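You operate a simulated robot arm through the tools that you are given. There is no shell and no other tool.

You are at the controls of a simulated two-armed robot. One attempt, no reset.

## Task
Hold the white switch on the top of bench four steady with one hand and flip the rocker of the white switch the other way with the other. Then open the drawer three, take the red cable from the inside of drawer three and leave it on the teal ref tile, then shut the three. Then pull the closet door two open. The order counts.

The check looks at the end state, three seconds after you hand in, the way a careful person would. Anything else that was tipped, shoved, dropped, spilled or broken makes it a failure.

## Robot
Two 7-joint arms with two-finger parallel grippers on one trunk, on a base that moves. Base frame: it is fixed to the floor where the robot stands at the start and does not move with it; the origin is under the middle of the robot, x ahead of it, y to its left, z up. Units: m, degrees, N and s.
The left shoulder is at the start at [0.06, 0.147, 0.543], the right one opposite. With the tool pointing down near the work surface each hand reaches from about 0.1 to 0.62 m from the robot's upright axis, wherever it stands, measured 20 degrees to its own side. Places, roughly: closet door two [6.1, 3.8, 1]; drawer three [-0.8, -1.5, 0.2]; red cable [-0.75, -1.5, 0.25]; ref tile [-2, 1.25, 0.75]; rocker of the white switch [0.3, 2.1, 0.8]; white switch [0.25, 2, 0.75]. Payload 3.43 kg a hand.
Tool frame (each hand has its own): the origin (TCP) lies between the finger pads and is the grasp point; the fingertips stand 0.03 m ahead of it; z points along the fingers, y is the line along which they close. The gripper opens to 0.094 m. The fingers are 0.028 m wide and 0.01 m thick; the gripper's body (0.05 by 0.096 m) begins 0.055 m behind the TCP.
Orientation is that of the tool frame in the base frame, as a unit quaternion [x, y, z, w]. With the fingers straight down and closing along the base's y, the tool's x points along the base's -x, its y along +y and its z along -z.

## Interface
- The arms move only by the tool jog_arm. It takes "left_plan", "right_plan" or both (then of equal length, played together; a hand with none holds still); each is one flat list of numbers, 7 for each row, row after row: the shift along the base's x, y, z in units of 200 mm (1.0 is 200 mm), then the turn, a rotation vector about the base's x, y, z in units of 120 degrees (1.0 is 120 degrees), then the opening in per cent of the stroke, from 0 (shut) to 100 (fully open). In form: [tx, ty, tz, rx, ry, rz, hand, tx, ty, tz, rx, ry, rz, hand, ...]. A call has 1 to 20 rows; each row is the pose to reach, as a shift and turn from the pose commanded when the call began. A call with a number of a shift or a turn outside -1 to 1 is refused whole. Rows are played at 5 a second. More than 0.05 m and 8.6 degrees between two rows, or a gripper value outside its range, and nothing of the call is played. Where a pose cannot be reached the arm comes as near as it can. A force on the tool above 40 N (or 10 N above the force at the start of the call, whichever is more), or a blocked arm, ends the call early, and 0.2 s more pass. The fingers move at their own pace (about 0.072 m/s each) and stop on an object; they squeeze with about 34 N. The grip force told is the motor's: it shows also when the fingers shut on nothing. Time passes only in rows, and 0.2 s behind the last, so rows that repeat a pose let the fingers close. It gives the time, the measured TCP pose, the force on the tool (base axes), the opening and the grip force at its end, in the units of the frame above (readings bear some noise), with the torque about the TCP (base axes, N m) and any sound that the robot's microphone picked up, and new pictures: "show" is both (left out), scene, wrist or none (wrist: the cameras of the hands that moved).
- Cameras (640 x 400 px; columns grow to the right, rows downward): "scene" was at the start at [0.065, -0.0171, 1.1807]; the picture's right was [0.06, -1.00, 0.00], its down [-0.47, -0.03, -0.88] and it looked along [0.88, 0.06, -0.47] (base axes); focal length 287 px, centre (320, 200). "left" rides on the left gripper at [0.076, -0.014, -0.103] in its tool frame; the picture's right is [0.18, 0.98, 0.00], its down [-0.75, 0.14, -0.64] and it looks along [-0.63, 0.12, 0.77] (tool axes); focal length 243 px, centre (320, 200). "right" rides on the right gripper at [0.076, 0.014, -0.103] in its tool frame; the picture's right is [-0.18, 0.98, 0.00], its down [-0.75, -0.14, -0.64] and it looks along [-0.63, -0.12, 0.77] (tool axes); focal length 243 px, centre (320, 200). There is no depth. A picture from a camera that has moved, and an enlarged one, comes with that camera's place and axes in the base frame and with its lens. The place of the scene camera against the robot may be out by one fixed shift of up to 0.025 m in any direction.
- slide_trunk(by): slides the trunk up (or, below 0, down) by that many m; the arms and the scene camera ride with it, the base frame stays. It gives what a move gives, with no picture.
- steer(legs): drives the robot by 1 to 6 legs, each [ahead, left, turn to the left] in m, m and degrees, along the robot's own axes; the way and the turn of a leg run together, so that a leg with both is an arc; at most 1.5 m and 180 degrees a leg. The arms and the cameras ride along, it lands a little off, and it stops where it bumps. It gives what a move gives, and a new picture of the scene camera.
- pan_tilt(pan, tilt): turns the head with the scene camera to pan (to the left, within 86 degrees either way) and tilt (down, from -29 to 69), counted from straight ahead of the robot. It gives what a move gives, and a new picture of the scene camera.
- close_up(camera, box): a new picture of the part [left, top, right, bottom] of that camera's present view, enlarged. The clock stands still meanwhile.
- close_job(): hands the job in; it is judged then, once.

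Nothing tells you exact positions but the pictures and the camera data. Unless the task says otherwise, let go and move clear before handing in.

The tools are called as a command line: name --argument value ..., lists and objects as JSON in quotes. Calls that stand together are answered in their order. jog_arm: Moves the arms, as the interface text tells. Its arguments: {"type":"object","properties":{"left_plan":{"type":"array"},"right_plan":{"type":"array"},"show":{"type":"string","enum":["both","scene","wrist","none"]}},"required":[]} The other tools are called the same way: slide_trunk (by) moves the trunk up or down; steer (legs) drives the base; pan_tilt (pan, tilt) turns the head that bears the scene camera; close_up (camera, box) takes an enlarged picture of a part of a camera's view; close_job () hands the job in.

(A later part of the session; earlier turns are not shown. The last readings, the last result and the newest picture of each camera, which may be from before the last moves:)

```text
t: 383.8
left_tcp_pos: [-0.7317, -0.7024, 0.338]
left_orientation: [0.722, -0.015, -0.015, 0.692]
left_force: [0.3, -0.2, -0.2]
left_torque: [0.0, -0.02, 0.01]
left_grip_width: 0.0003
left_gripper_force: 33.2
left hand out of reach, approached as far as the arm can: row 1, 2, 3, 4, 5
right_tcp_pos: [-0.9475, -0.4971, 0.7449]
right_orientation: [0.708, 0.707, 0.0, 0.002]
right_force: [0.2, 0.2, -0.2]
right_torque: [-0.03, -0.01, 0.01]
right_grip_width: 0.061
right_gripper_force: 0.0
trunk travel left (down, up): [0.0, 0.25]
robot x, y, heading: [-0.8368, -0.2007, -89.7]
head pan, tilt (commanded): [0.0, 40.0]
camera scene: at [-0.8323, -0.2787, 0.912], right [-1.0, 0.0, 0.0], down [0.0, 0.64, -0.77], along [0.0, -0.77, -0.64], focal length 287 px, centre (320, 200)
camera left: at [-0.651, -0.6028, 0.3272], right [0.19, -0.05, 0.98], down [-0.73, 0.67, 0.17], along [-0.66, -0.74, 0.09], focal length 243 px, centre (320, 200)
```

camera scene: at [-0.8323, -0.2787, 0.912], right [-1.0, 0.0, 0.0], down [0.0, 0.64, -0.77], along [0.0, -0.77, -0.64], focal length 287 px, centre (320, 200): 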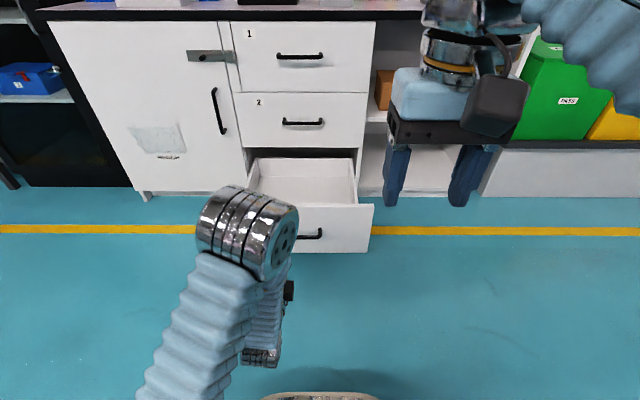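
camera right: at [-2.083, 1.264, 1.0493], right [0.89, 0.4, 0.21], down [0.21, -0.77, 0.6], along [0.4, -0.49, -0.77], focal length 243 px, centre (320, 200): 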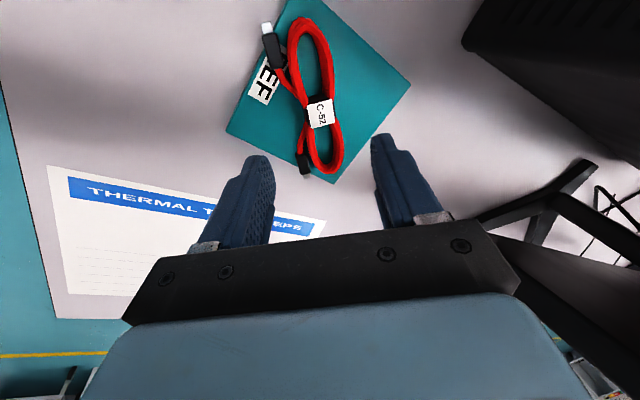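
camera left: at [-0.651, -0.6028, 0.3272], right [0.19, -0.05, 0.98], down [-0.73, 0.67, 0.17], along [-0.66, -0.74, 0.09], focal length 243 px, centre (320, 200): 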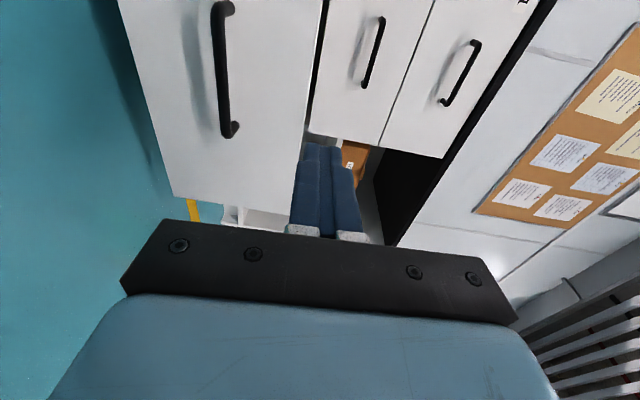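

The closed left fingers point at the drawer front. I line them up at the panel's middle, above the handle (z ≈ 0.28), and drive forward to near contact.

jog_arm --left_plan '[-0.05, 0, -0.15, 0, 0, 0, 0, -0.095, 0, -0.29, 0, 0, 0, 0]' --show "none"

steer --legs '[[0.19, 0, 0]]'

close_up --camera "left" --box '[0, 0, 640, 400]'

```text
t: 384.4
left_tcp_pos: [-0.7505, -0.702, 0.2795]
left_orientation: [0.722, -0.014, -0.016, 0.691]
left_force: [-0.6, 1.0, -0.7]
left_torque: [-0.02, -0.03, 0.01]
left_grip_width: 0.0
left_gripper_force: 33.2
right_tcp_pos: [-0.9473, -0.496, 0.7437]
right_orientation: [0.708, 0.706, 0.0, 0.002]
right_force: [-0.7, 0.1, 0.4]
right_torque: [0.01, -0.03, -0.04]
right_grip_width: 0.061
right_gripper_force: 0.1
trunk travel left (down, up): [0.0, 0.25]
robot x, y, heading: [-0.8362, -0.201, -89.7]
head pan, tilt (commanded): [0.0, 40.0]
```

```text
t: 385.9
left_tcp_pos: [-0.7505, -0.8935, 0.2787]
left_orientation: [0.722, -0.014, -0.017, 0.691]
left_force: [-0.4, -0.4, -0.2]
left_torque: [0.0, 0.0, 0.02]
left_grip_width: 0.0001
left_gripper_force: 32.8
right_tcp_pos: [-0.9467, -0.687, 0.7427]
right_orientation: [0.708, 0.706, 0.001, 0.002]
right_force: [0.0, -0.1, 0.3]
right_torque: [0.0, 0.0, -0.01]
right_grip_width: 0.061
right_gripper_force: 0.0
trunk travel left (down, up): [0.0, 0.25]
robot x, y, heading: [-0.8355, -0.3924, -90.0]
head pan, tilt (commanded): [0.0, 40.0]
camera scene: at [-0.8318, -0.4703, 0.9119], right [-1.0, 0.0, 0.0], down [0.0, 0.64, -0.77], along [0.0, -0.77, -0.64], focal length 287 px, centre (320, 200)
```

scene: 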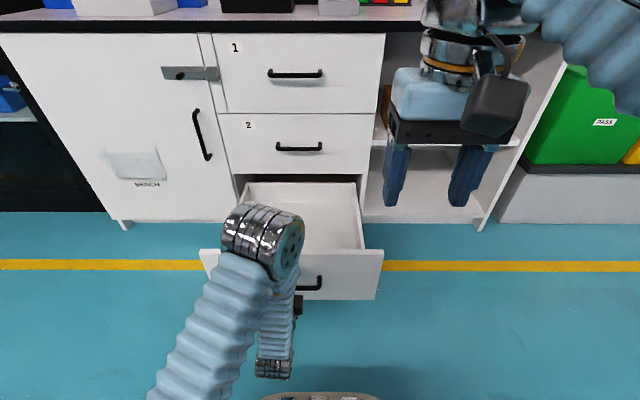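

```text
1.00 times, centred on (320, 200) of left (not enlarged: the box is as wide or as high as the picture)
camera zoom: at [-0.6706, -0.7938, 0.2688], right [0.18, -0.05, 0.98], down [-0.72, 0.67, 0.17], along [-0.66, -0.74, 0.09], focal length 243 px, centre (320, 200)
```

zoom: 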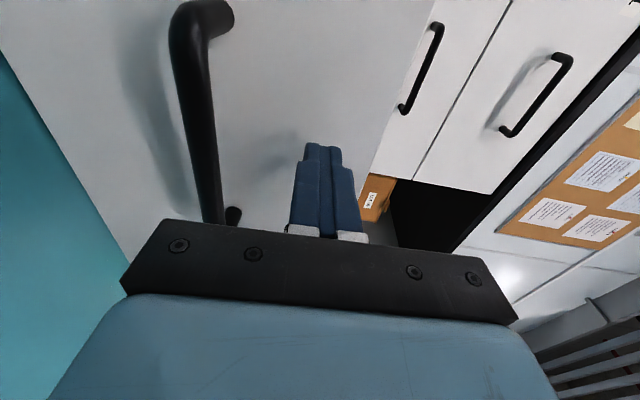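

The fingertips are about 2 cm from the panel, on its upper middle. I drive forward to push the drawer in.

steer --legs '[[0.3, 0, 0]]'

```text
t: 388.0
left_tcp_pos: [-0.7498, -1.1918, 0.2785]
left_orientation: [0.722, -0.014, -0.015, 0.692]
left_force: [0.0, -0.7, 0.8]
left_torque: [-0.02, 0.0, 0.02]
left_grip_width: 0.0
left_gripper_force: 33.0
right_tcp_pos: [-0.9462, -0.9851, 0.7444]
right_orientation: [0.709, 0.706, 0.0, 0.002]
right_force: [0.2, -0.9, 0.4]
right_torque: [-0.03, 0.03, 0.0]
right_grip_width: 0.0612
right_gripper_force: 0.1
trunk travel left (down, up): [0.0, 0.25]
robot x, y, heading: [-0.8376, -0.69, -89.8]
head pan, tilt (commanded): [0.0, 40.0]
camera scene: at [-0.831, -0.769, 0.9119], right [-1.0, 0.0, 0.0], down [0.0, 0.64, -0.77], along [0.0, -0.77, -0.64], focal length 287 px, centre (320, 200)
```

scene: 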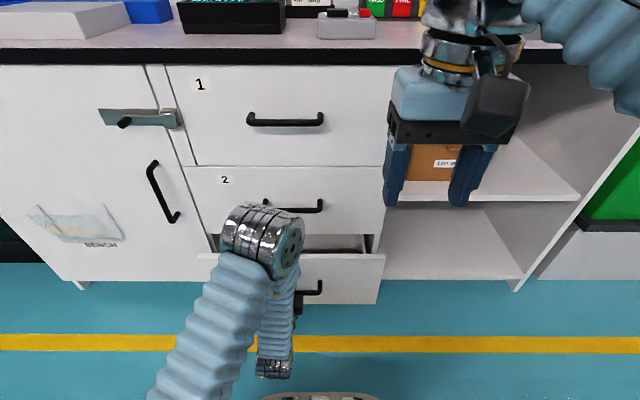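

About 10 cm still open. I push on with the arm in small steps until the drawer meets its stop.

jog_arm --left_plan '[0, -0.08, 0, 0, 0, 0, 0, 0, -0.16, 0, 0, 0, 0, 0, 0, -0.24, 0, 0, 0, 0, 0, 0, -0.32, 0, 0, 0, 0, 0, 0, -0.38, 0, 0, 0, 0, 0, 0, -0.42, 0, 0, 0, 0, 0]'

```text
t: 389.4
left_tcp_pos: [-0.7495, -1.276, 0.2771]
left_orientation: [0.722, -0.015, -0.017, 0.691]
left_force: [0.1, 0.3, 0.4]
left_torque: [0.0, 0.01, -0.01]
left_grip_width: 0.0
left_gripper_force: 32.6
right_tcp_pos: [-0.9452, -0.9855, 0.7444]
right_orientation: [0.708, 0.706, 0.0, 0.003]
right_force: [0.0, 0.4, -0.4]
right_torque: [-0.02, 0.01, 0.02]
right_grip_width: 0.061
right_gripper_force: 0.2
trunk travel left (down, up): [0.0, 0.25]
robot x, y, heading: [-0.8323, -0.6919, -89.8]
head pan, tilt (commanded): [0.0, 40.0]
camera scene: at [-0.831, -0.769, 0.9119], right [-1.0, 0.0, 0.0], down [0.0, 0.64, -0.77], along [0.0, -0.77, -0.64], focal length 287 px, centre (320, 200)
camera left: at [-0.6694, -1.1765, 0.2684], right [0.18, -0.05, 0.98], down [-0.73, 0.67, 0.17], along [-0.66, -0.74, 0.09], focal length 243 px, centre (320, 200)
```

scene: 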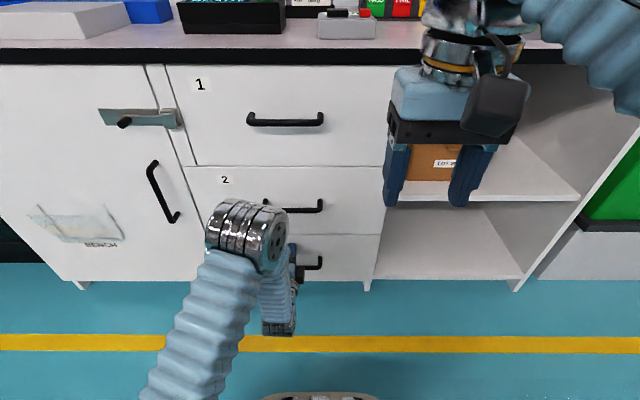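
left: 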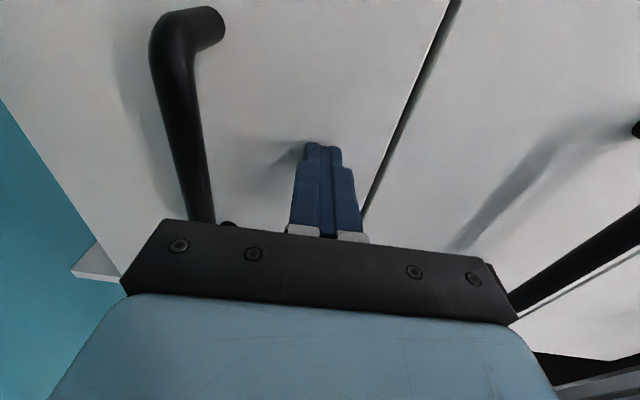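

Nearly flush. I push the last centimetre gently until the stop is felt.

jog_arm --left_plan '[0, -0.02, 0, 0, 0, 0, 0, 0, -0.04, 0, 0, 0, 0, 0, 0, -0.06, 0, 0, 0, 0, 0, 0, -0.075, 0, 0, 0, 0, 0, 0, -0.09, 0, 0, 0, 0, 0]'

close_up --camera "scene" --box '[180, 160, 420, 310]'

```text
t: 389.9
left_tcp_pos: [-0.7494, -1.2772, 0.2777]
left_orientation: [0.723, -0.014, -0.015, 0.691]
left_force: [1.0, 11.4, 7.3]
left_torque: [-0.33, -0.07, 0.17]
left_grip_width: 0.0
left_gripper_force: 32.8
right_tcp_pos: [-0.9456, -0.9857, 0.7446]
right_orientation: [0.707, 0.707, 0.001, 0.001]
right_force: [0.5, 0.2, 0.2]
right_torque: [-0.01, 0.0, 0.0]
right_grip_width: 0.0611
right_gripper_force: 0.0
trunk travel left (down, up): [0.0, 0.25]
robot x, y, heading: [-0.8325, -0.6908, -89.7]
head pan, tilt (commanded): [0.0, 40.0]
stopped in row 2 (left hand): the force on the tool passed its limit at 52 N (the readings are from after the stop); the commanded pose is now the measured one
camera scene: at [-0.831, -0.768, 0.9121], right [-1.0, 0.0, 0.0], down [0.0, 0.64, -0.77], along [0.0, -0.77, -0.64], focal length 287 px, centre (320, 200)
camera left: at [-0.6695, -1.1782, 0.2687], right [0.18, -0.05, 0.98], down [-0.73, 0.67, 0.17], along [-0.66, -0.74, 0.08], focal length 243 px, centre (320, 200)
```

scene: 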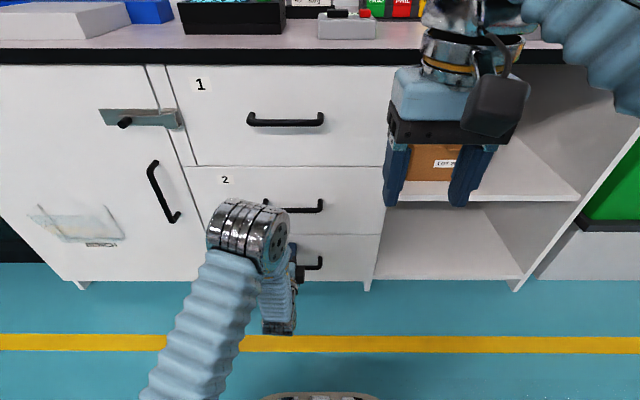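
left: 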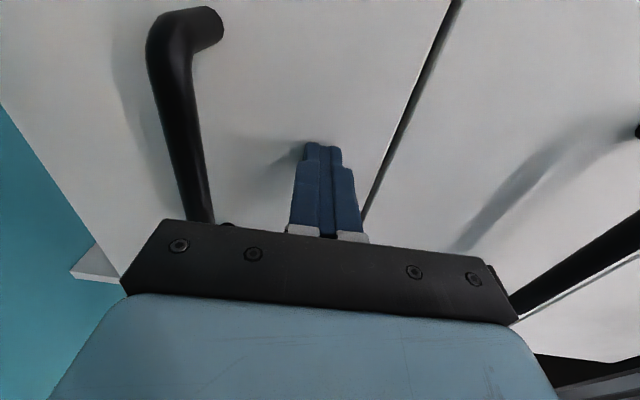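

```text
2.67 times, centred on (300, 235) of scene
camera zoom: at [-0.831, -0.768, 0.9121], right [-1.0, 0.0, 0.0], down [0.0, 0.64, -0.77], along [0.0, -0.77, -0.64], focal length 765 px, centre (373, 107)
```

zoom: 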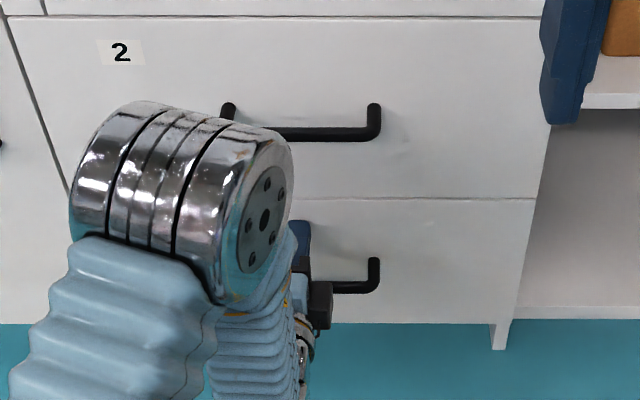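

The stop was felt (52 N) and drawer 3 is flush with drawer 2. I back off and confirm, and bring the left hand back to rest.

steer --legs '[[-0.42, 0, 0]]'

jog_arm --left_plan '[0.05, 0, 0.16, 0, 0, 0, 0, 0.1, 0, 0.32, 0, 0, 0, 0, 0.15, -0.02, 0.48, 0, 0, 0, 0, 0.2, -0.05, 0.64, 0, 0, 0, 0, 0.25, -0.08, 0.8, 0, 0, 0, 0, 0.3, -0.1, 1.0, 0, 0, 0, 0]' --show "none"

jog_arm --left_plan '[0, 0, 0.067, 0.0385, 0.0385, 0.0385, 0, 0, 0.02, 0.133, 0.077, 0.077, 0.077, 0, 0, 0.06, 0.2, 0.1155, 0.1155, 0.1155, 0, 0, 0.12, 0.267, 0.154, 0.154, 0.154, 0, 0, 0.18, 0.333, 0.1925, 0.1925, 0.1925, 0, 0, 0.25, 0.4, 0.231, 0.231, 0.231, 0, 0, 0.32, 0.467, 0.2694, 0.2694, 0.2694, 0, 0, 0.39, 0.533, 0.3079, 0.3079, 0.3079, 0, 0, 0.46, 0.6, 0.3464, 0.3464, 0.3464, 0, 0, 0.53, 0.667, 0.3849, 0.3849, 0.3849, 0, 0, 0.6, 0.733, 0.4234, 0.4234, 0.4234, 0, 0, 0.67, 0.8, 0.4619, 0.4619, 0.4619, 0, 0, 0.74, 0.867, 0.5004, 0.5004, 0.5004, 0, 0, 0.81, 0.933, 0.5389, 0.5389, 0.5389, 0, 0, 0.88, 1.0, 0.5774, 0.5774, 0.5774, 0]' --show "scene"

```text
t: 392.5
left_tcp_pos: [-0.7534, -0.854, 0.278]
left_orientation: [0.724, -0.018, -0.019, 0.69]
left_force: [-0.1, 0.1, 0.1]
left_torque: [0.02, 0.02, 0.01]
left_grip_width: 0.0
left_gripper_force: 32.9
right_tcp_pos: [-0.9481, -0.5598, 0.7452]
right_orientation: [0.711, 0.703, 0.001, 0.002]
right_force: [0.8, -0.3, 0.9]
right_torque: [0.02, 0.0, 0.0]
right_grip_width: 0.0612
right_gripper_force: 0.0
trunk travel left (down, up): [0.0, 0.25]
robot x, y, heading: [-0.8322, -0.2677, -90.3]
head pan, tilt (commanded): [0.0, 40.0]
camera scene: at [-0.8312, -0.3443, 0.9119], right [-1.0, 0.0, 0.0], down [0.0, 0.64, -0.77], along [0.0, -0.77, -0.64], focal length 287 px, centre (320, 200)
```

scene: 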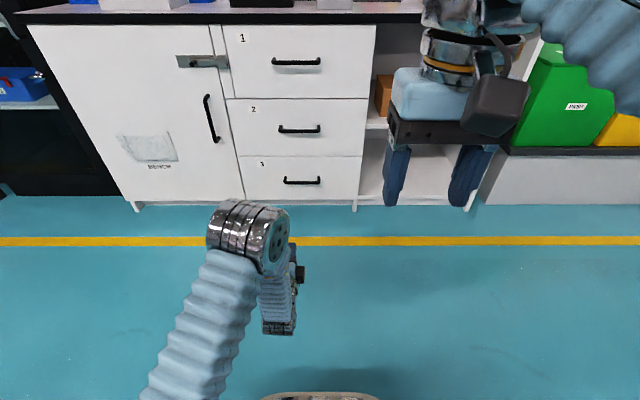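

```text
t: 393.9
left_tcp_pos: [-0.7301, -0.8626, 0.3938]
left_orientation: [0.732, 0.0, -0.008, 0.681]
left_force: [0.0, -0.9, -0.1]
left_torque: [0.02, 0.01, 0.03]
left_grip_width: 0.0001
left_gripper_force: 33.6
left hand out of reach, approached as far as the arm can: row 3, 4, 5, 6
right_tcp_pos: [-0.9479, -0.5608, 0.7438]
right_orientation: [0.711, 0.704, 0.0, 0.001]
right_force: [0.8, 0.1, -0.6]
right_torque: [-0.02, 0.01, 0.01]
right_grip_width: 0.0608
right_gripper_force: 0.1
trunk travel left (down, up): [0.0, 0.25]
robot x, y, heading: [-0.8339, -0.2665, -90.2]
head pan, tilt (commanded): [0.0, 40.0]
```

```text
t: 397.1
left_tcp_pos: [-0.7295, -0.6805, 0.596]
left_orientation: [0.706, 0.707, -0.035, 0.001]
left_force: [-0.3, 0.4, 0.1]
left_torque: [0.01, -0.02, 0.02]
left_grip_width: 0.0
left_gripper_force: 33.2
right_tcp_pos: [-0.9481, -0.5602, 0.7441]
right_orientation: [0.711, 0.703, 0.001, 0.001]
right_force: [0.7, -0.7, -0.6]
right_torque: [0.02, -0.02, 0.0]
right_grip_width: 0.0614
right_gripper_force: 0.0
trunk travel left (down, up): [0.0, 0.25]
robot x, y, heading: [-0.8336, -0.2671, -90.1]
head pan, tilt (commanded): [0.0, 40.0]
camera scene: at [-0.8312, -0.3443, 0.9119], right [-1.0, 0.0, 0.0], down [0.0, 0.64, -0.77], along [0.0, -0.77, -0.64], focal length 287 px, centre (320, 200)
```

scene: 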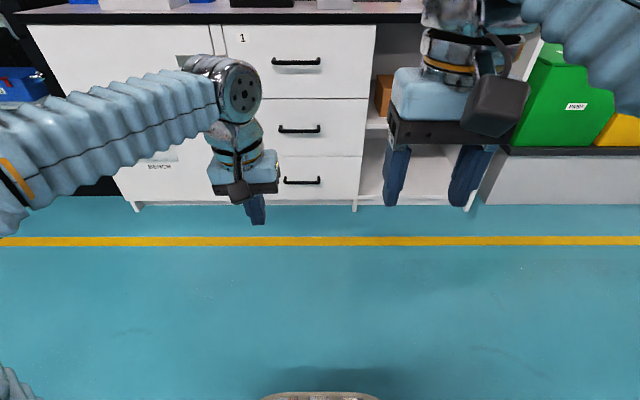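

Drawer 3 is shut flush. I tuck the left hand, raise the trunk and turn toward the closet end of the room to plan the way.

jog_arm --left_plan '[0.05, 0.1, 0.12, 0, 0, 0, 0, 0.1, 0.2, 0.25, 0, 0, 0, 0, 0.15, 0.3, 0.38, 0, 0, 0, 0, 0.2, 0.4, 0.5, 0, 0, 0, 0, 0.25, 0.5, 0.62, 0, 0, 0, 0, 0.3, 0.58, 0.7, 0, 0, 0, 0]' --show "none"

slide_trunk --by 0.25

steer --legs '[[0, 0, 90]]'

pan_tilt --pan 0 --tilt 15

close_up --camera "scene" --box '[140, 80, 480, 290]'

```text
t: 398.5
left_tcp_pos: [-0.6691, -0.5669, 0.7355]
left_orientation: [0.706, 0.707, -0.034, -0.001]
left_force: [-0.3, 0.5, -0.7]
left_torque: [0.01, -0.02, -0.02]
left_grip_width: 0.0001
left_gripper_force: 33.4
right_tcp_pos: [-0.9481, -0.5607, 0.7435]
right_orientation: [0.711, 0.703, 0.001, 0.002]
right_force: [0.3, 0.8, 0.6]
right_torque: [0.05, 0.01, 0.0]
right_grip_width: 0.0611
right_gripper_force: 0.1
trunk travel left (down, up): [0.0, 0.25]
robot x, y, heading: [-0.8313, -0.2669, -90.4]
head pan, tilt (commanded): [0.0, 40.0]
```

```text
t: 401.1
left_tcp_pos: [-0.6701, -0.567, 0.9846]
left_orientation: [0.707, 0.707, -0.034, 0.001]
left_force: [-0.2, -0.8, 1.2]
left_torque: [0.0, -0.01, 0.01]
left_grip_width: 0.0
left_gripper_force: 33.4
right_tcp_pos: [-0.9487, -0.5608, 0.9936]
right_orientation: [0.71, 0.704, 0.001, 0.002]
right_force: [0.2, -0.5, -0.9]
right_torque: [0.02, 0.01, 0.0]
right_grip_width: 0.061
right_gripper_force: 0.1
trunk travel left (down, up): [-0.25, 0.0]
robot x, y, heading: [-0.8342, -0.2666, -90.1]
head pan, tilt (commanded): [0.0, 40.0]
```

```text
t: 405.3
left_tcp_pos: [-0.5333, -0.0999, 0.9843]
left_orientation: [-0.002, 0.999, -0.023, 0.024]
left_force: [-0.5, -0.2, 0.6]
left_torque: [0.02, 0.02, -0.02]
left_grip_width: 0.0001
left_gripper_force: 32.8
right_tcp_pos: [-0.5397, -0.3787, 0.9941]
right_orientation: [0.005, 1.0, 0.002, 0.002]
right_force: [-0.1, 0.3, 0.0]
right_torque: [0.0, -0.02, 0.02]
right_grip_width: 0.0609
right_gripper_force: 0.0
trunk travel left (down, up): [-0.25, 0.0]
robot x, y, heading: [-0.8304, -0.2656, -0.1]
head pan, tilt (commanded): [0.0, 40.0]
camera scene: at [-0.7759, -0.2893, 1.1619], right [0.0, -1.0, 0.0], down [-0.64, 0.0, -0.77], along [0.77, 0.0, -0.64], focal length 287 px, centre (320, 200)
```

scene: 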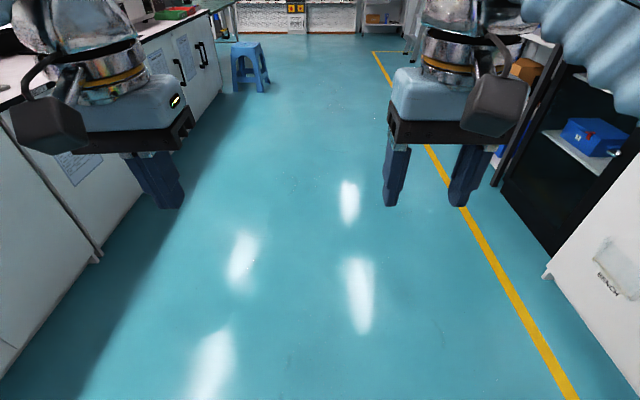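

```text
t: 406.2
left_tcp_pos: [-0.5351, -0.1007, 0.9865]
left_orientation: [-0.001, 0.999, -0.023, 0.024]
left_force: [0.7, -0.1, -0.4]
left_torque: [0.0, 0.03, 0.0]
left_grip_width: 0.0002
left_gripper_force: 32.6
right_tcp_pos: [-0.5413, -0.3791, 0.9934]
right_orientation: [0.005, 1.0, 0.002, 0.001]
right_force: [0.4, 0.8, 0.7]
right_torque: [-0.01, -0.01, 0.05]
right_grip_width: 0.0612
right_gripper_force: 0.0
trunk travel left (down, up): [-0.25, 0.0]
robot x, y, heading: [-0.8332, -0.2698, -0.2]
head pan, tilt (commanded): [0.0, 15.0]
camera scene: at [-0.7675, -0.2893, 1.2014], right [0.0, -1.0, 0.0], down [-0.26, 0.0, -0.97], along [0.97, 0.0, -0.26], focal length 287 px, centre (320, 200)
```

scene: 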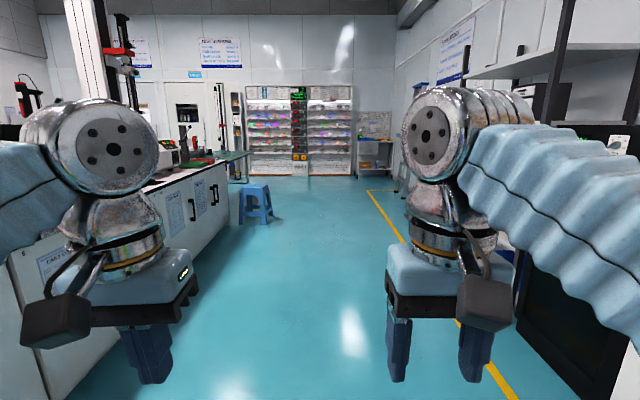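

```text
1.88 times, centred on (310, 185) of scene
camera zoom: at [-0.7675, -0.2893, 1.2014], right [0.0, -1.0, 0.0], down [-0.26, 0.0, -0.97], along [0.97, 0.0, -0.26], focal length 540 px, centre (339, 228)
```

zoom: 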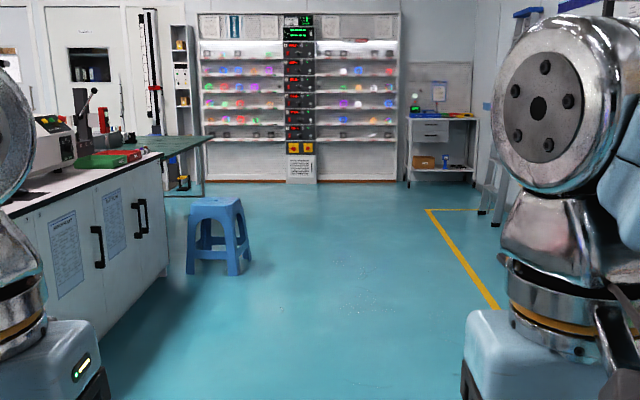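

The corridor ahead is free past the stool at about [2.75, 0.55]. I drive to x ≈ 2.0 and look toward the closet area.

steer --legs '[[1.5, 0, 0], [1.45, -0.05, 0]]'

pan_tilt --pan 40 --tilt 10

pan_tilt --pan 15 --tilt 15

```text
t: 420.3
left_tcp_pos: [2.3916, -0.1385, 0.9863]
left_orientation: [-0.007, 0.999, -0.023, 0.025]
left_force: [-0.8, -1.5, 0.5]
left_torque: [0.01, -0.01, 0.0]
left_grip_width: 0.0001
left_gripper_force: 33.1
right_tcp_pos: [2.3871, -0.4176, 0.994]
right_orientation: [0.0, 1.0, 0.002, 0.001]
right_force: [-0.2, 0.2, -0.6]
right_torque: [0.01, 0.0, -0.02]
right_grip_width: 0.0609
right_gripper_force: 0.1
trunk travel left (down, up): [-0.25, 0.0]
robot x, y, heading: [2.0943, -0.3083, 0.1]
head pan, tilt (commanded): [0.0, 15.0]
camera scene: at [2.1599, -0.3304, 1.2015], right [0.01, -1.0, 0.0], down [-0.26, 0.0, -0.97], along [0.97, 0.01, -0.26], focal length 287 px, centre (320, 200)
```

scene: 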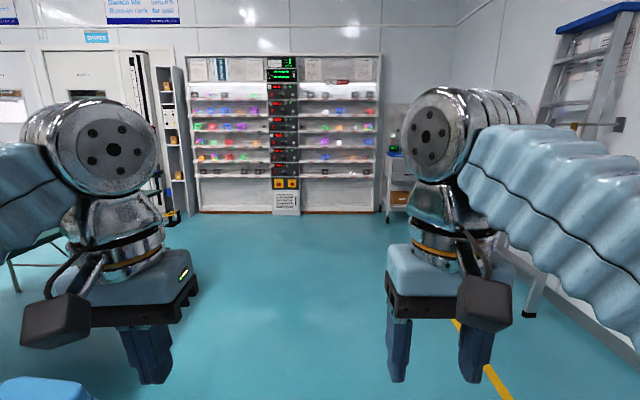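

```text
t: 421.4
left_tcp_pos: [2.3916, -0.1383, 0.9848]
left_orientation: [-0.006, 0.999, -0.023, 0.024]
left_force: [0.5, -0.5, -0.6]
left_torque: [-0.02, 0.03, -0.01]
left_grip_width: 0.0002
left_gripper_force: 33.1
right_tcp_pos: [2.388, -0.4169, 0.9934]
right_orientation: [-0.001, 1.0, 0.003, 0.001]
right_force: [-0.1, 0.1, 0.3]
right_torque: [0.02, -0.01, -0.01]
right_grip_width: 0.0611
right_gripper_force: 0.0
trunk travel left (down, up): [-0.25, 0.0]
robot x, y, heading: [2.0937, -0.3104, 0.1]
head pan, tilt (commanded): [40.0, 10.0]
camera scene: at [2.1373, -0.2708, 1.2096], right [0.65, -0.76, 0.0], down [-0.13, -0.11, -0.98], along [0.75, 0.64, -0.17], focal length 287 px, centre (320, 200)
```

scene: 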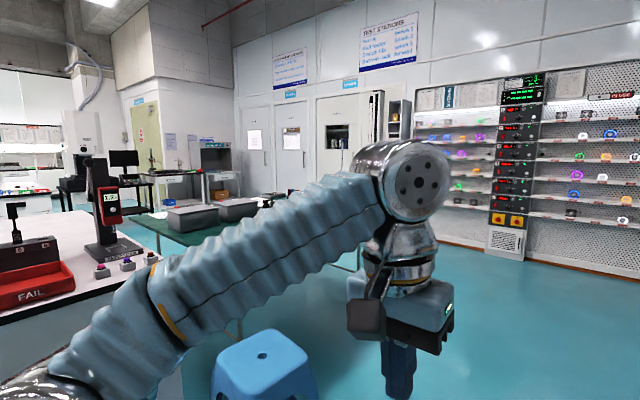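

```text
t: 422.3
left_tcp_pos: [2.392, -0.1385, 0.9852]
left_orientation: [-0.006, 0.999, -0.023, 0.024]
left_force: [-0.3, -0.8, 0.4]
left_torque: [-0.03, 0.04, -0.01]
left_grip_width: 0.0
left_gripper_force: 32.6
right_tcp_pos: [2.3882, -0.4169, 0.9942]
right_orientation: [-0.002, 1.0, 0.001, 0.001]
right_force: [0.3, -0.3, -0.5]
right_torque: [0.01, 0.01, -0.03]
right_grip_width: 0.0612
right_gripper_force: 0.1
trunk travel left (down, up): [-0.25, 0.0]
robot x, y, heading: [2.0942, -0.3061, 0.3]
head pan, tilt (commanded): [15.0, 15.0]
camera scene: at [2.1565, -0.3061, 1.2015], right [0.27, -0.96, 0.0], down [-0.25, -0.07, -0.97], along [0.93, 0.26, -0.26], focal length 287 px, centre (320, 200)
```

scene: 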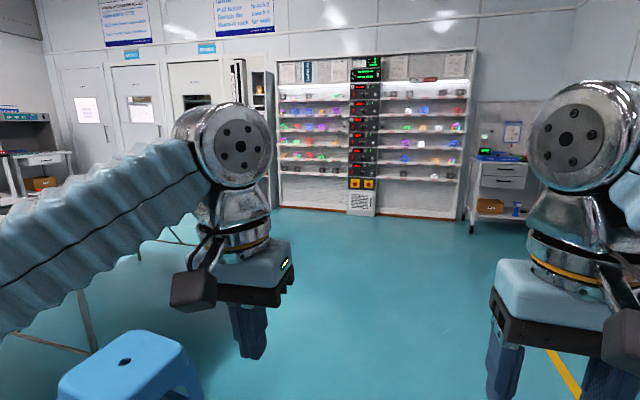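

I see a pair of tall doors on the far wall, left of the test-station racks. I zoom in on them.

pan_tilt --pan 40 --tilt 10

close_up --camera "scene" --box '[180, 50, 420, 200]'

close_up --camera "scene" --box '[230, 80, 326, 200]'

```text
t: 423.1
left_tcp_pos: [2.3906, -0.1394, 0.9859]
left_orientation: [-0.006, 0.999, -0.023, 0.024]
left_force: [-0.2, 0.3, -0.3]
left_torque: [0.0, -0.01, -0.02]
left_grip_width: 0.0
left_gripper_force: 33.3
right_tcp_pos: [2.3873, -0.4166, 0.9943]
right_orientation: [-0.001, 1.0, 0.001, 0.001]
right_force: [-0.2, 0.3, -0.4]
right_torque: [-0.01, -0.03, -0.03]
right_grip_width: 0.0612
right_gripper_force: 0.1
trunk travel left (down, up): [-0.25, 0.0]
robot x, y, heading: [2.0936, -0.3073, 0.4]
head pan, tilt (commanded): [40.0, 10.0]
camera scene: at [2.1373, -0.2708, 1.2096], right [0.65, -0.76, 0.0], down [-0.13, -0.11, -0.98], along [0.75, 0.64, -0.17], focal length 287 px, centre (320, 200)
```

scene: 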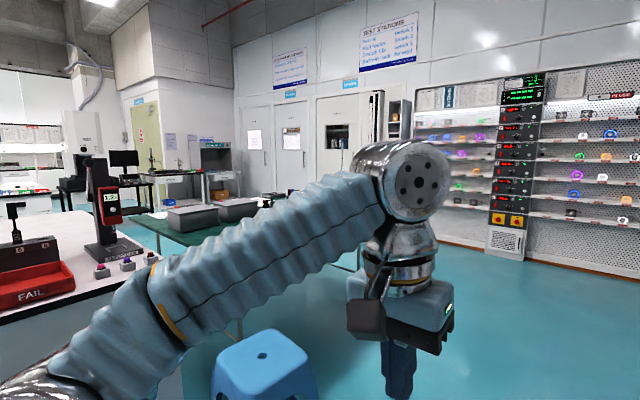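

```text
2.67 times, centred on (300, 125) of scene
camera zoom: at [2.1373, -0.2708, 1.2096], right [0.65, -0.76, 0.0], down [-0.13, -0.11, -0.98], along [0.75, 0.64, -0.17], focal length 765 px, centre (373, 400)
```

zoom: 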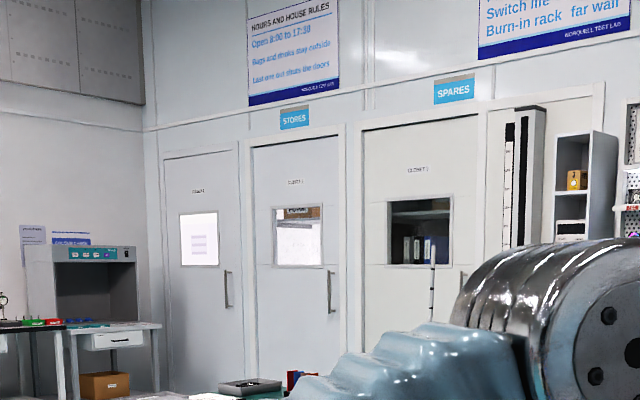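

```text
3.33 times, centred on (278, 140) of scene
camera zoom: at [2.1373, -0.2708, 1.2096], right [0.65, -0.76, 0.0], down [-0.13, -0.11, -0.98], along [0.75, 0.64, -0.17], focal length 956 px, centre (460, 400)
```

zoom: 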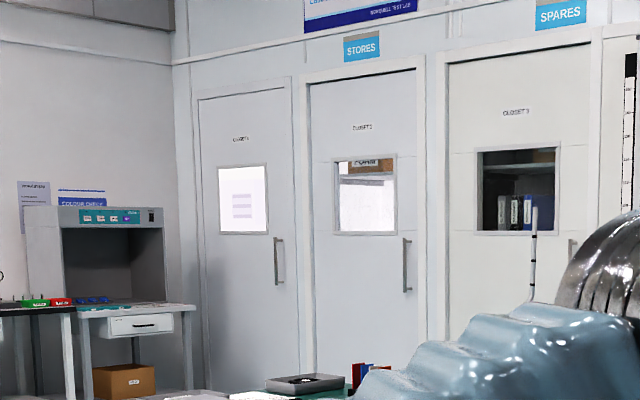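

Three closet doors; I zoom further to read their labels.

close_up --camera "scene" --box '[244, 110, 276, 130]'

close_up --camera "scene" --box '[276, 108, 308, 128]'

close_up --camera "scene" --box '[322, 103, 354, 123]'

```text
16.00 times, centred on (260, 120) of scene
camera zoom: at [2.1373, -0.2708, 1.2096], right [0.65, -0.76, 0.0], down [-0.13, -0.11, -0.98], along [0.75, 0.64, -0.17], focal length 4588 px, centre (1280, 1480)
```

zoom: 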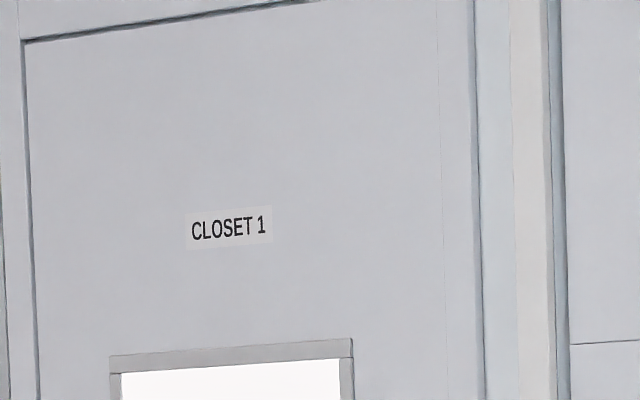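

```text
16.00 times, centred on (292, 118) of scene
camera zoom: at [2.1373, -0.2708, 1.2096], right [0.65, -0.76, 0.0], down [-0.13, -0.11, -0.98], along [0.75, 0.64, -0.17], focal length 4588 px, centre (768, 1512)
```

zoom: 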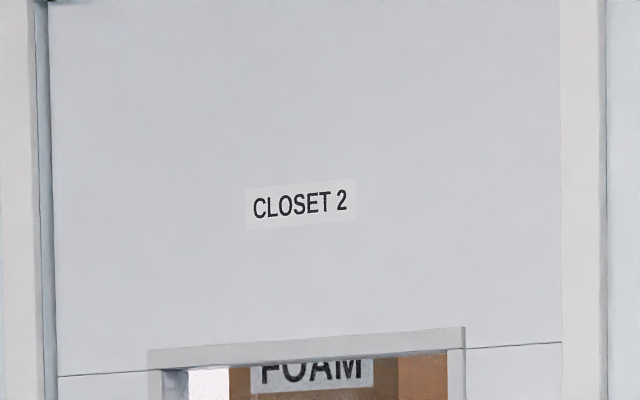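

```text
16.00 times, centred on (338, 113) of scene
camera zoom: at [2.1373, -0.2708, 1.2096], right [0.65, -0.76, 0.0], down [-0.13, -0.11, -0.98], along [0.75, 0.64, -0.17], focal length 4588 px, centre (32, 1592)
```

zoom: 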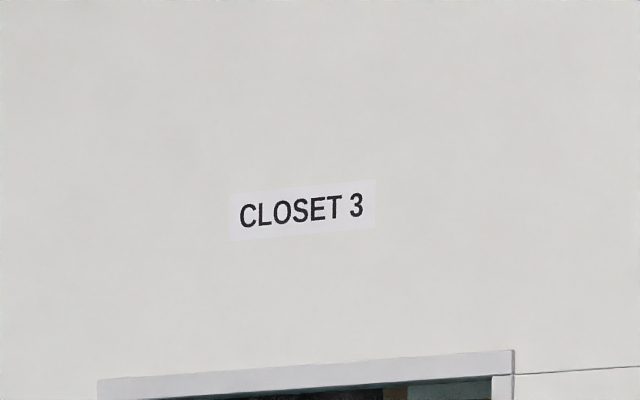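

Closet 2 is the middle door: hinge on its left (+y ≈ 4.3), bar handle on its right side near [6.0, 3.47, 1.04]. I'll drive round the green table's far side: first straight on to x ≈ 5.0.

steer --legs '[[1.45, -0.08, 0], [1.4, 0, 0]]'

pan_tilt --pan 80 --tilt 20

pan_tilt --pan 40 --tilt 15

```text
t: 437.0
left_tcp_pos: [5.2581, -0.1981, 0.9858]
left_orientation: [-0.006, 0.999, -0.023, 0.024]
left_force: [0.4, 0.2, 0.0]
left_torque: [0.02, -0.01, 0.03]
left_grip_width: 0.0
left_gripper_force: 33.3
right_tcp_pos: [5.254, -0.4782, 0.9935]
right_orientation: [0.0, 1.0, 0.001, 0.001]
right_force: [0.8, -0.4, -0.7]
right_torque: [-0.02, -0.01, -0.02]
right_grip_width: 0.0611
right_gripper_force: 0.1
trunk travel left (down, up): [-0.25, 0.0]
robot x, y, heading: [4.9597, -0.3662, 0.4]
head pan, tilt (commanded): [40.0, 10.0]
camera scene: at [5.0042, -0.3304, 1.2096], right [0.65, -0.76, 0.0], down [-0.13, -0.11, -0.98], along [0.75, 0.64, -0.17], focal length 287 px, centre (320, 200)
```

scene: 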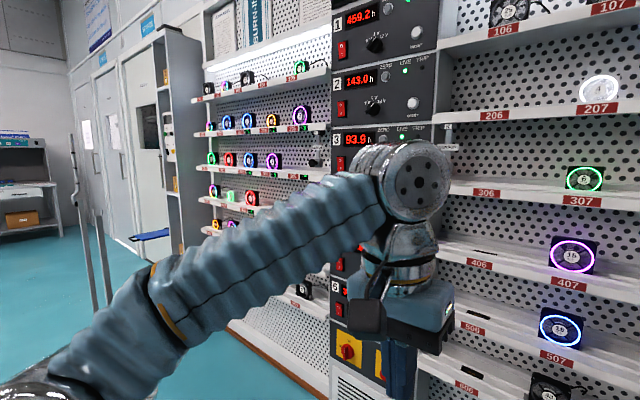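

```text
t: 438.1
left_tcp_pos: [5.2585, -0.1984, 0.9862]
left_orientation: [-0.006, 0.999, -0.023, 0.024]
left_force: [-0.5, -0.2, 0.5]
left_torque: [0.01, -0.02, 0.02]
left_grip_width: 0.0002
left_gripper_force: 33.0
right_tcp_pos: [5.2542, -0.477, 0.993]
right_orientation: [0.0, 1.0, 0.002, 0.001]
right_force: [0.4, -1.0, -0.3]
right_torque: [-0.02, -0.01, 0.0]
right_grip_width: 0.0611
right_gripper_force: 0.1
trunk travel left (down, up): [-0.25, 0.0]
robot x, y, heading: [4.9584, -0.366, 0.3]
head pan, tilt (commanded): [80.0, 20.0]
camera scene: at [4.949, -0.2988, 1.1933], right [0.99, -0.17, 0.0], down [-0.06, -0.34, -0.94], along [0.16, 0.93, -0.34], focal length 287 px, centre (320, 200)
```

scene: 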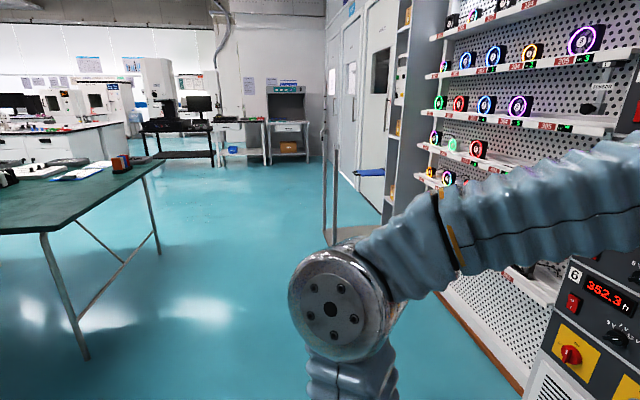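

```text
t: 439.2
left_tcp_pos: [5.2582, -0.1986, 0.9857]
left_orientation: [-0.006, 0.999, -0.023, 0.024]
left_force: [-0.4, 0.2, 0.8]
left_torque: [-0.01, 0.04, 0.02]
left_grip_width: 0.0
left_gripper_force: 32.9
right_tcp_pos: [5.2546, -0.4768, 0.9935]
right_orientation: [0.0, 1.0, 0.001, 0.001]
right_force: [-0.8, -0.4, 0.8]
right_torque: [-0.01, -0.01, 0.01]
right_grip_width: 0.0611
right_gripper_force: 0.1
trunk travel left (down, up): [-0.25, 0.0]
robot x, y, heading: [4.9576, -0.3657, 0.1]
head pan, tilt (commanded): [40.0, 15.0]
camera scene: at [5.0045, -0.33, 1.2014], right [0.65, -0.76, 0.0], down [-0.2, -0.17, -0.97], along [0.74, 0.63, -0.26], focal length 287 px, centre (320, 200)
```

scene: 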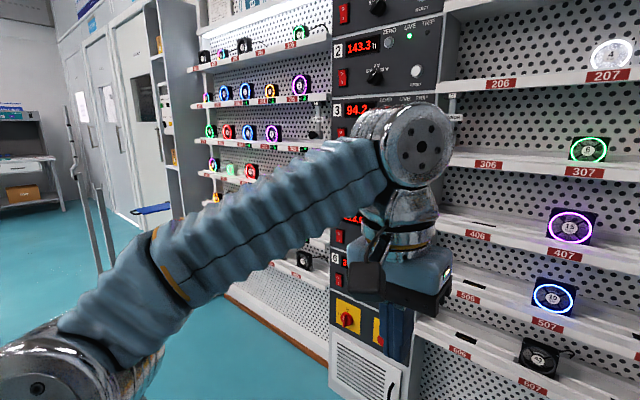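

The way round is free between the green table (to x ≈ 4.1) and a hand-truck at about [5.4, 1.96]. I back to x ≈ 4.72, turn to face +y and drive up between them.

steer --legs '[[-0.24, 0, 0], [0, 0, 89.7], [1.5, 0, 0], [1.2, 0, 0]]'

pan_tilt --pan -45 --tilt 15

pan_tilt --pan 0 --tilt 20

```text
t: 457.3
left_tcp_pos: [4.5517, 2.5899, 0.9854]
left_orientation: [-0.704, 0.71, 0.0, 0.034]
left_force: [0.4, -0.6, -0.1]
left_torque: [0.0, 0.03, -0.01]
left_grip_width: 0.0002
left_gripper_force: 33.0
right_tcp_pos: [4.8299, 2.5795, 0.994]
right_orientation: [-0.7, 0.714, 0.001, 0.0]
right_force: [0.3, -0.7, -0.1]
right_torque: [0.01, -0.01, -0.01]
right_grip_width: 0.0611
right_gripper_force: 0.1
trunk travel left (down, up): [-0.25, 0.0]
robot x, y, heading: [4.7175, 2.2846, 89.2]
head pan, tilt (commanded): [40.0, 15.0]
camera scene: at [4.6591, 2.3066, 1.2015], right [0.77, 0.63, 0.0], down [0.16, -0.2, -0.97], along [-0.61, 0.75, -0.26], focal length 287 px, centre (320, 200)
```

scene: 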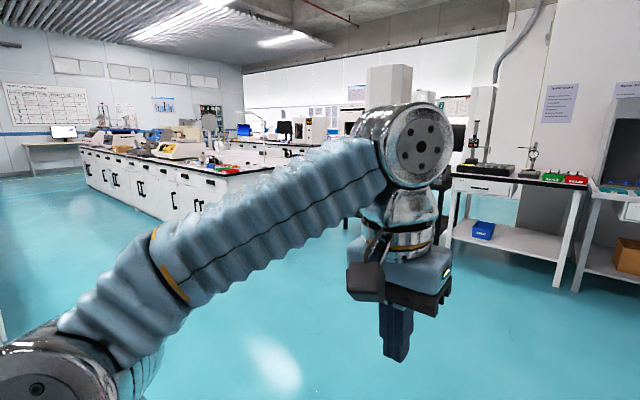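

```text
t: 458.9
left_tcp_pos: [4.5517, 2.5885, 0.9845]
left_orientation: [-0.703, 0.71, 0.0, 0.034]
left_force: [-0.5, -0.4, 0.4]
left_torque: [0.0, 0.04, 0.04]
left_grip_width: 0.0001
left_gripper_force: 33.2
right_tcp_pos: [4.8288, 2.5804, 0.9942]
right_orientation: [-0.7, 0.714, 0.002, 0.0]
right_force: [0.3, 0.7, 0.2]
right_torque: [-0.02, 0.04, 0.0]
right_grip_width: 0.0614
right_gripper_force: 0.0
trunk travel left (down, up): [-0.25, 0.0]
robot x, y, heading: [4.7158, 2.2882, 89.0]
head pan, tilt (commanded): [-45.0, 15.0]
camera scene: at [4.7851, 2.2995, 1.2015], right [0.7, -0.72, 0.0], down [-0.19, -0.18, -0.97], along [0.69, 0.67, -0.26], focal length 287 px, centre (320, 200)
```

scene: 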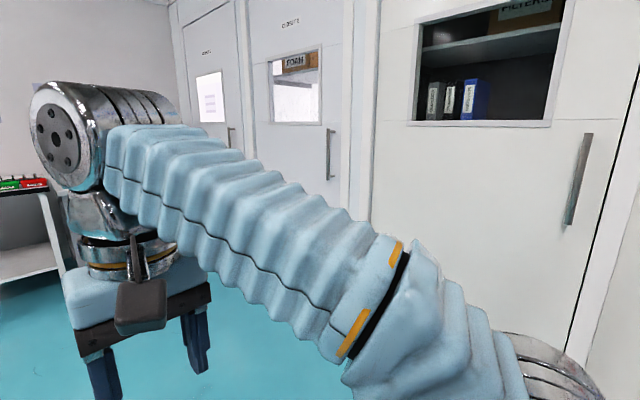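

```text
t: 460.0
left_tcp_pos: [4.5518, 2.5896, 0.9855]
left_orientation: [-0.704, 0.71, 0.001, 0.033]
left_force: [1.1, 0.1, -0.7]
left_torque: [0.01, -0.02, 0.01]
left_grip_width: 0.0
left_gripper_force: 32.8
right_tcp_pos: [4.8302, 2.581, 0.9939]
right_orientation: [-0.701, 0.713, 0.001, 0.0]
right_force: [1.0, 0.7, 0.5]
right_torque: [-0.02, 0.0, 0.03]
right_grip_width: 0.0612
right_gripper_force: 0.0
trunk travel left (down, up): [-0.25, 0.0]
robot x, y, heading: [4.7145, 2.289, 89.3]
head pan, tilt (commanded): [0.0, 20.0]
camera scene: at [4.7195, 2.3274, 1.1933], right [1.0, -0.01, 0.0], down [0.0, -0.34, -0.94], along [0.01, 0.94, -0.34], focal length 287 px, centre (320, 200)
```

scene: 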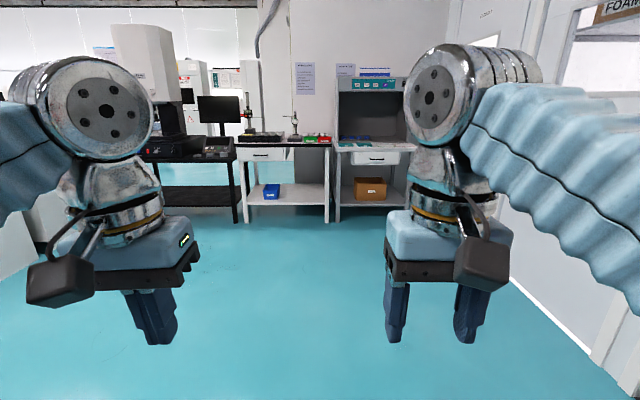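

I'm in front of the closets. Closet 2's bar handle is near [6.0, 3.43, 1.04]. I zoom in on the handle and its door.

pan_tilt --pan -45 --tilt 10

close_up --camera "scene" --box '[296, 100, 376, 180]'

close_up --camera "scene" --box '[160, 0, 400, 210]'

```text
t: 461.1
left_tcp_pos: [4.5519, 2.5884, 0.9855]
left_orientation: [-0.704, 0.709, 0.001, 0.034]
left_force: [-0.5, -0.9, -0.6]
left_torque: [-0.04, 0.04, 0.01]
left_grip_width: 0.0
left_gripper_force: 32.8
right_tcp_pos: [4.8303, 2.5805, 0.9945]
right_orientation: [-0.701, 0.714, 0.002, -0.001]
right_force: [0.6, -0.6, 0.7]
right_torque: [0.01, -0.03, -0.01]
right_grip_width: 0.0611
right_gripper_force: 0.0
trunk travel left (down, up): [-0.25, 0.0]
robot x, y, heading: [4.714, 2.2868, 89.2]
head pan, tilt (commanded): [-45.0, 10.0]
camera scene: at [4.7847, 2.2992, 1.2096], right [0.7, -0.72, 0.0], down [-0.12, -0.12, -0.98], along [0.71, 0.69, -0.17], focal length 287 px, centre (320, 200)
```

scene: 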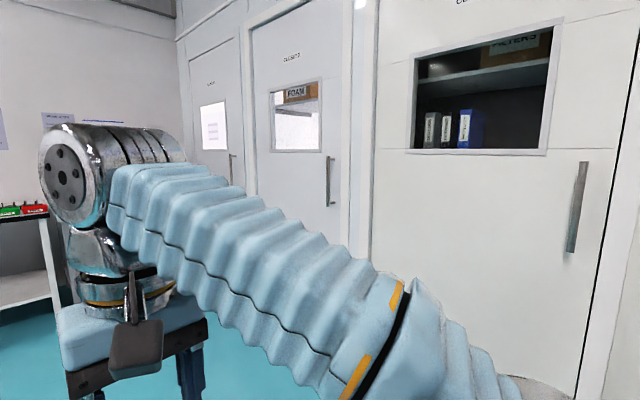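

```text
5.00 times, centred on (336, 140) of scene
camera zoom: at [4.7847, 2.2992, 1.2096], right [0.7, -0.72, 0.0], down [-0.12, -0.12, -0.98], along [0.71, 0.69, -0.17], focal length 1434 px, centre (240, 500)
```

zoom: 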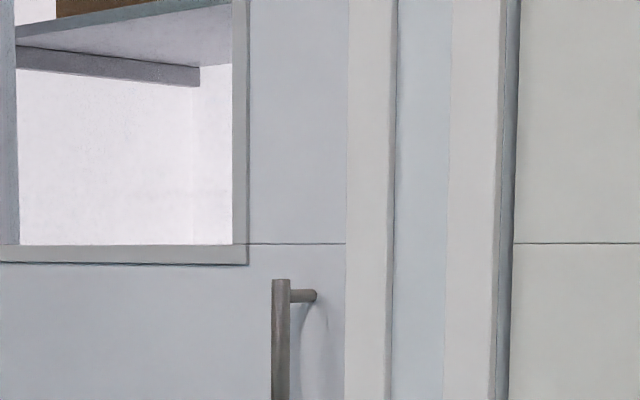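

```text
1.90 times, centred on (280, 105) of scene
camera zoom: at [4.7847, 2.2992, 1.2096], right [0.7, -0.72, 0.0], down [-0.12, -0.12, -0.98], along [0.71, 0.69, -0.17], focal length 546 px, centre (396, 381)
```

zoom: 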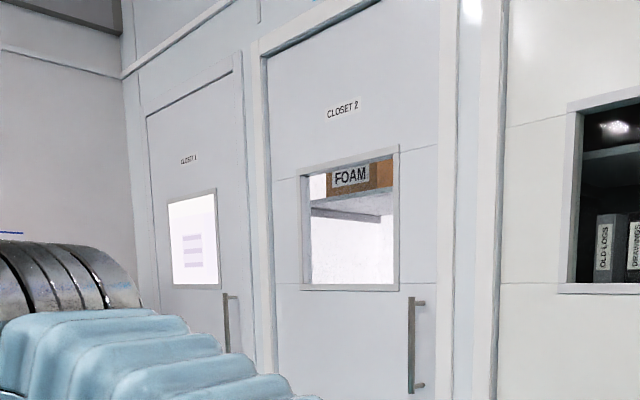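

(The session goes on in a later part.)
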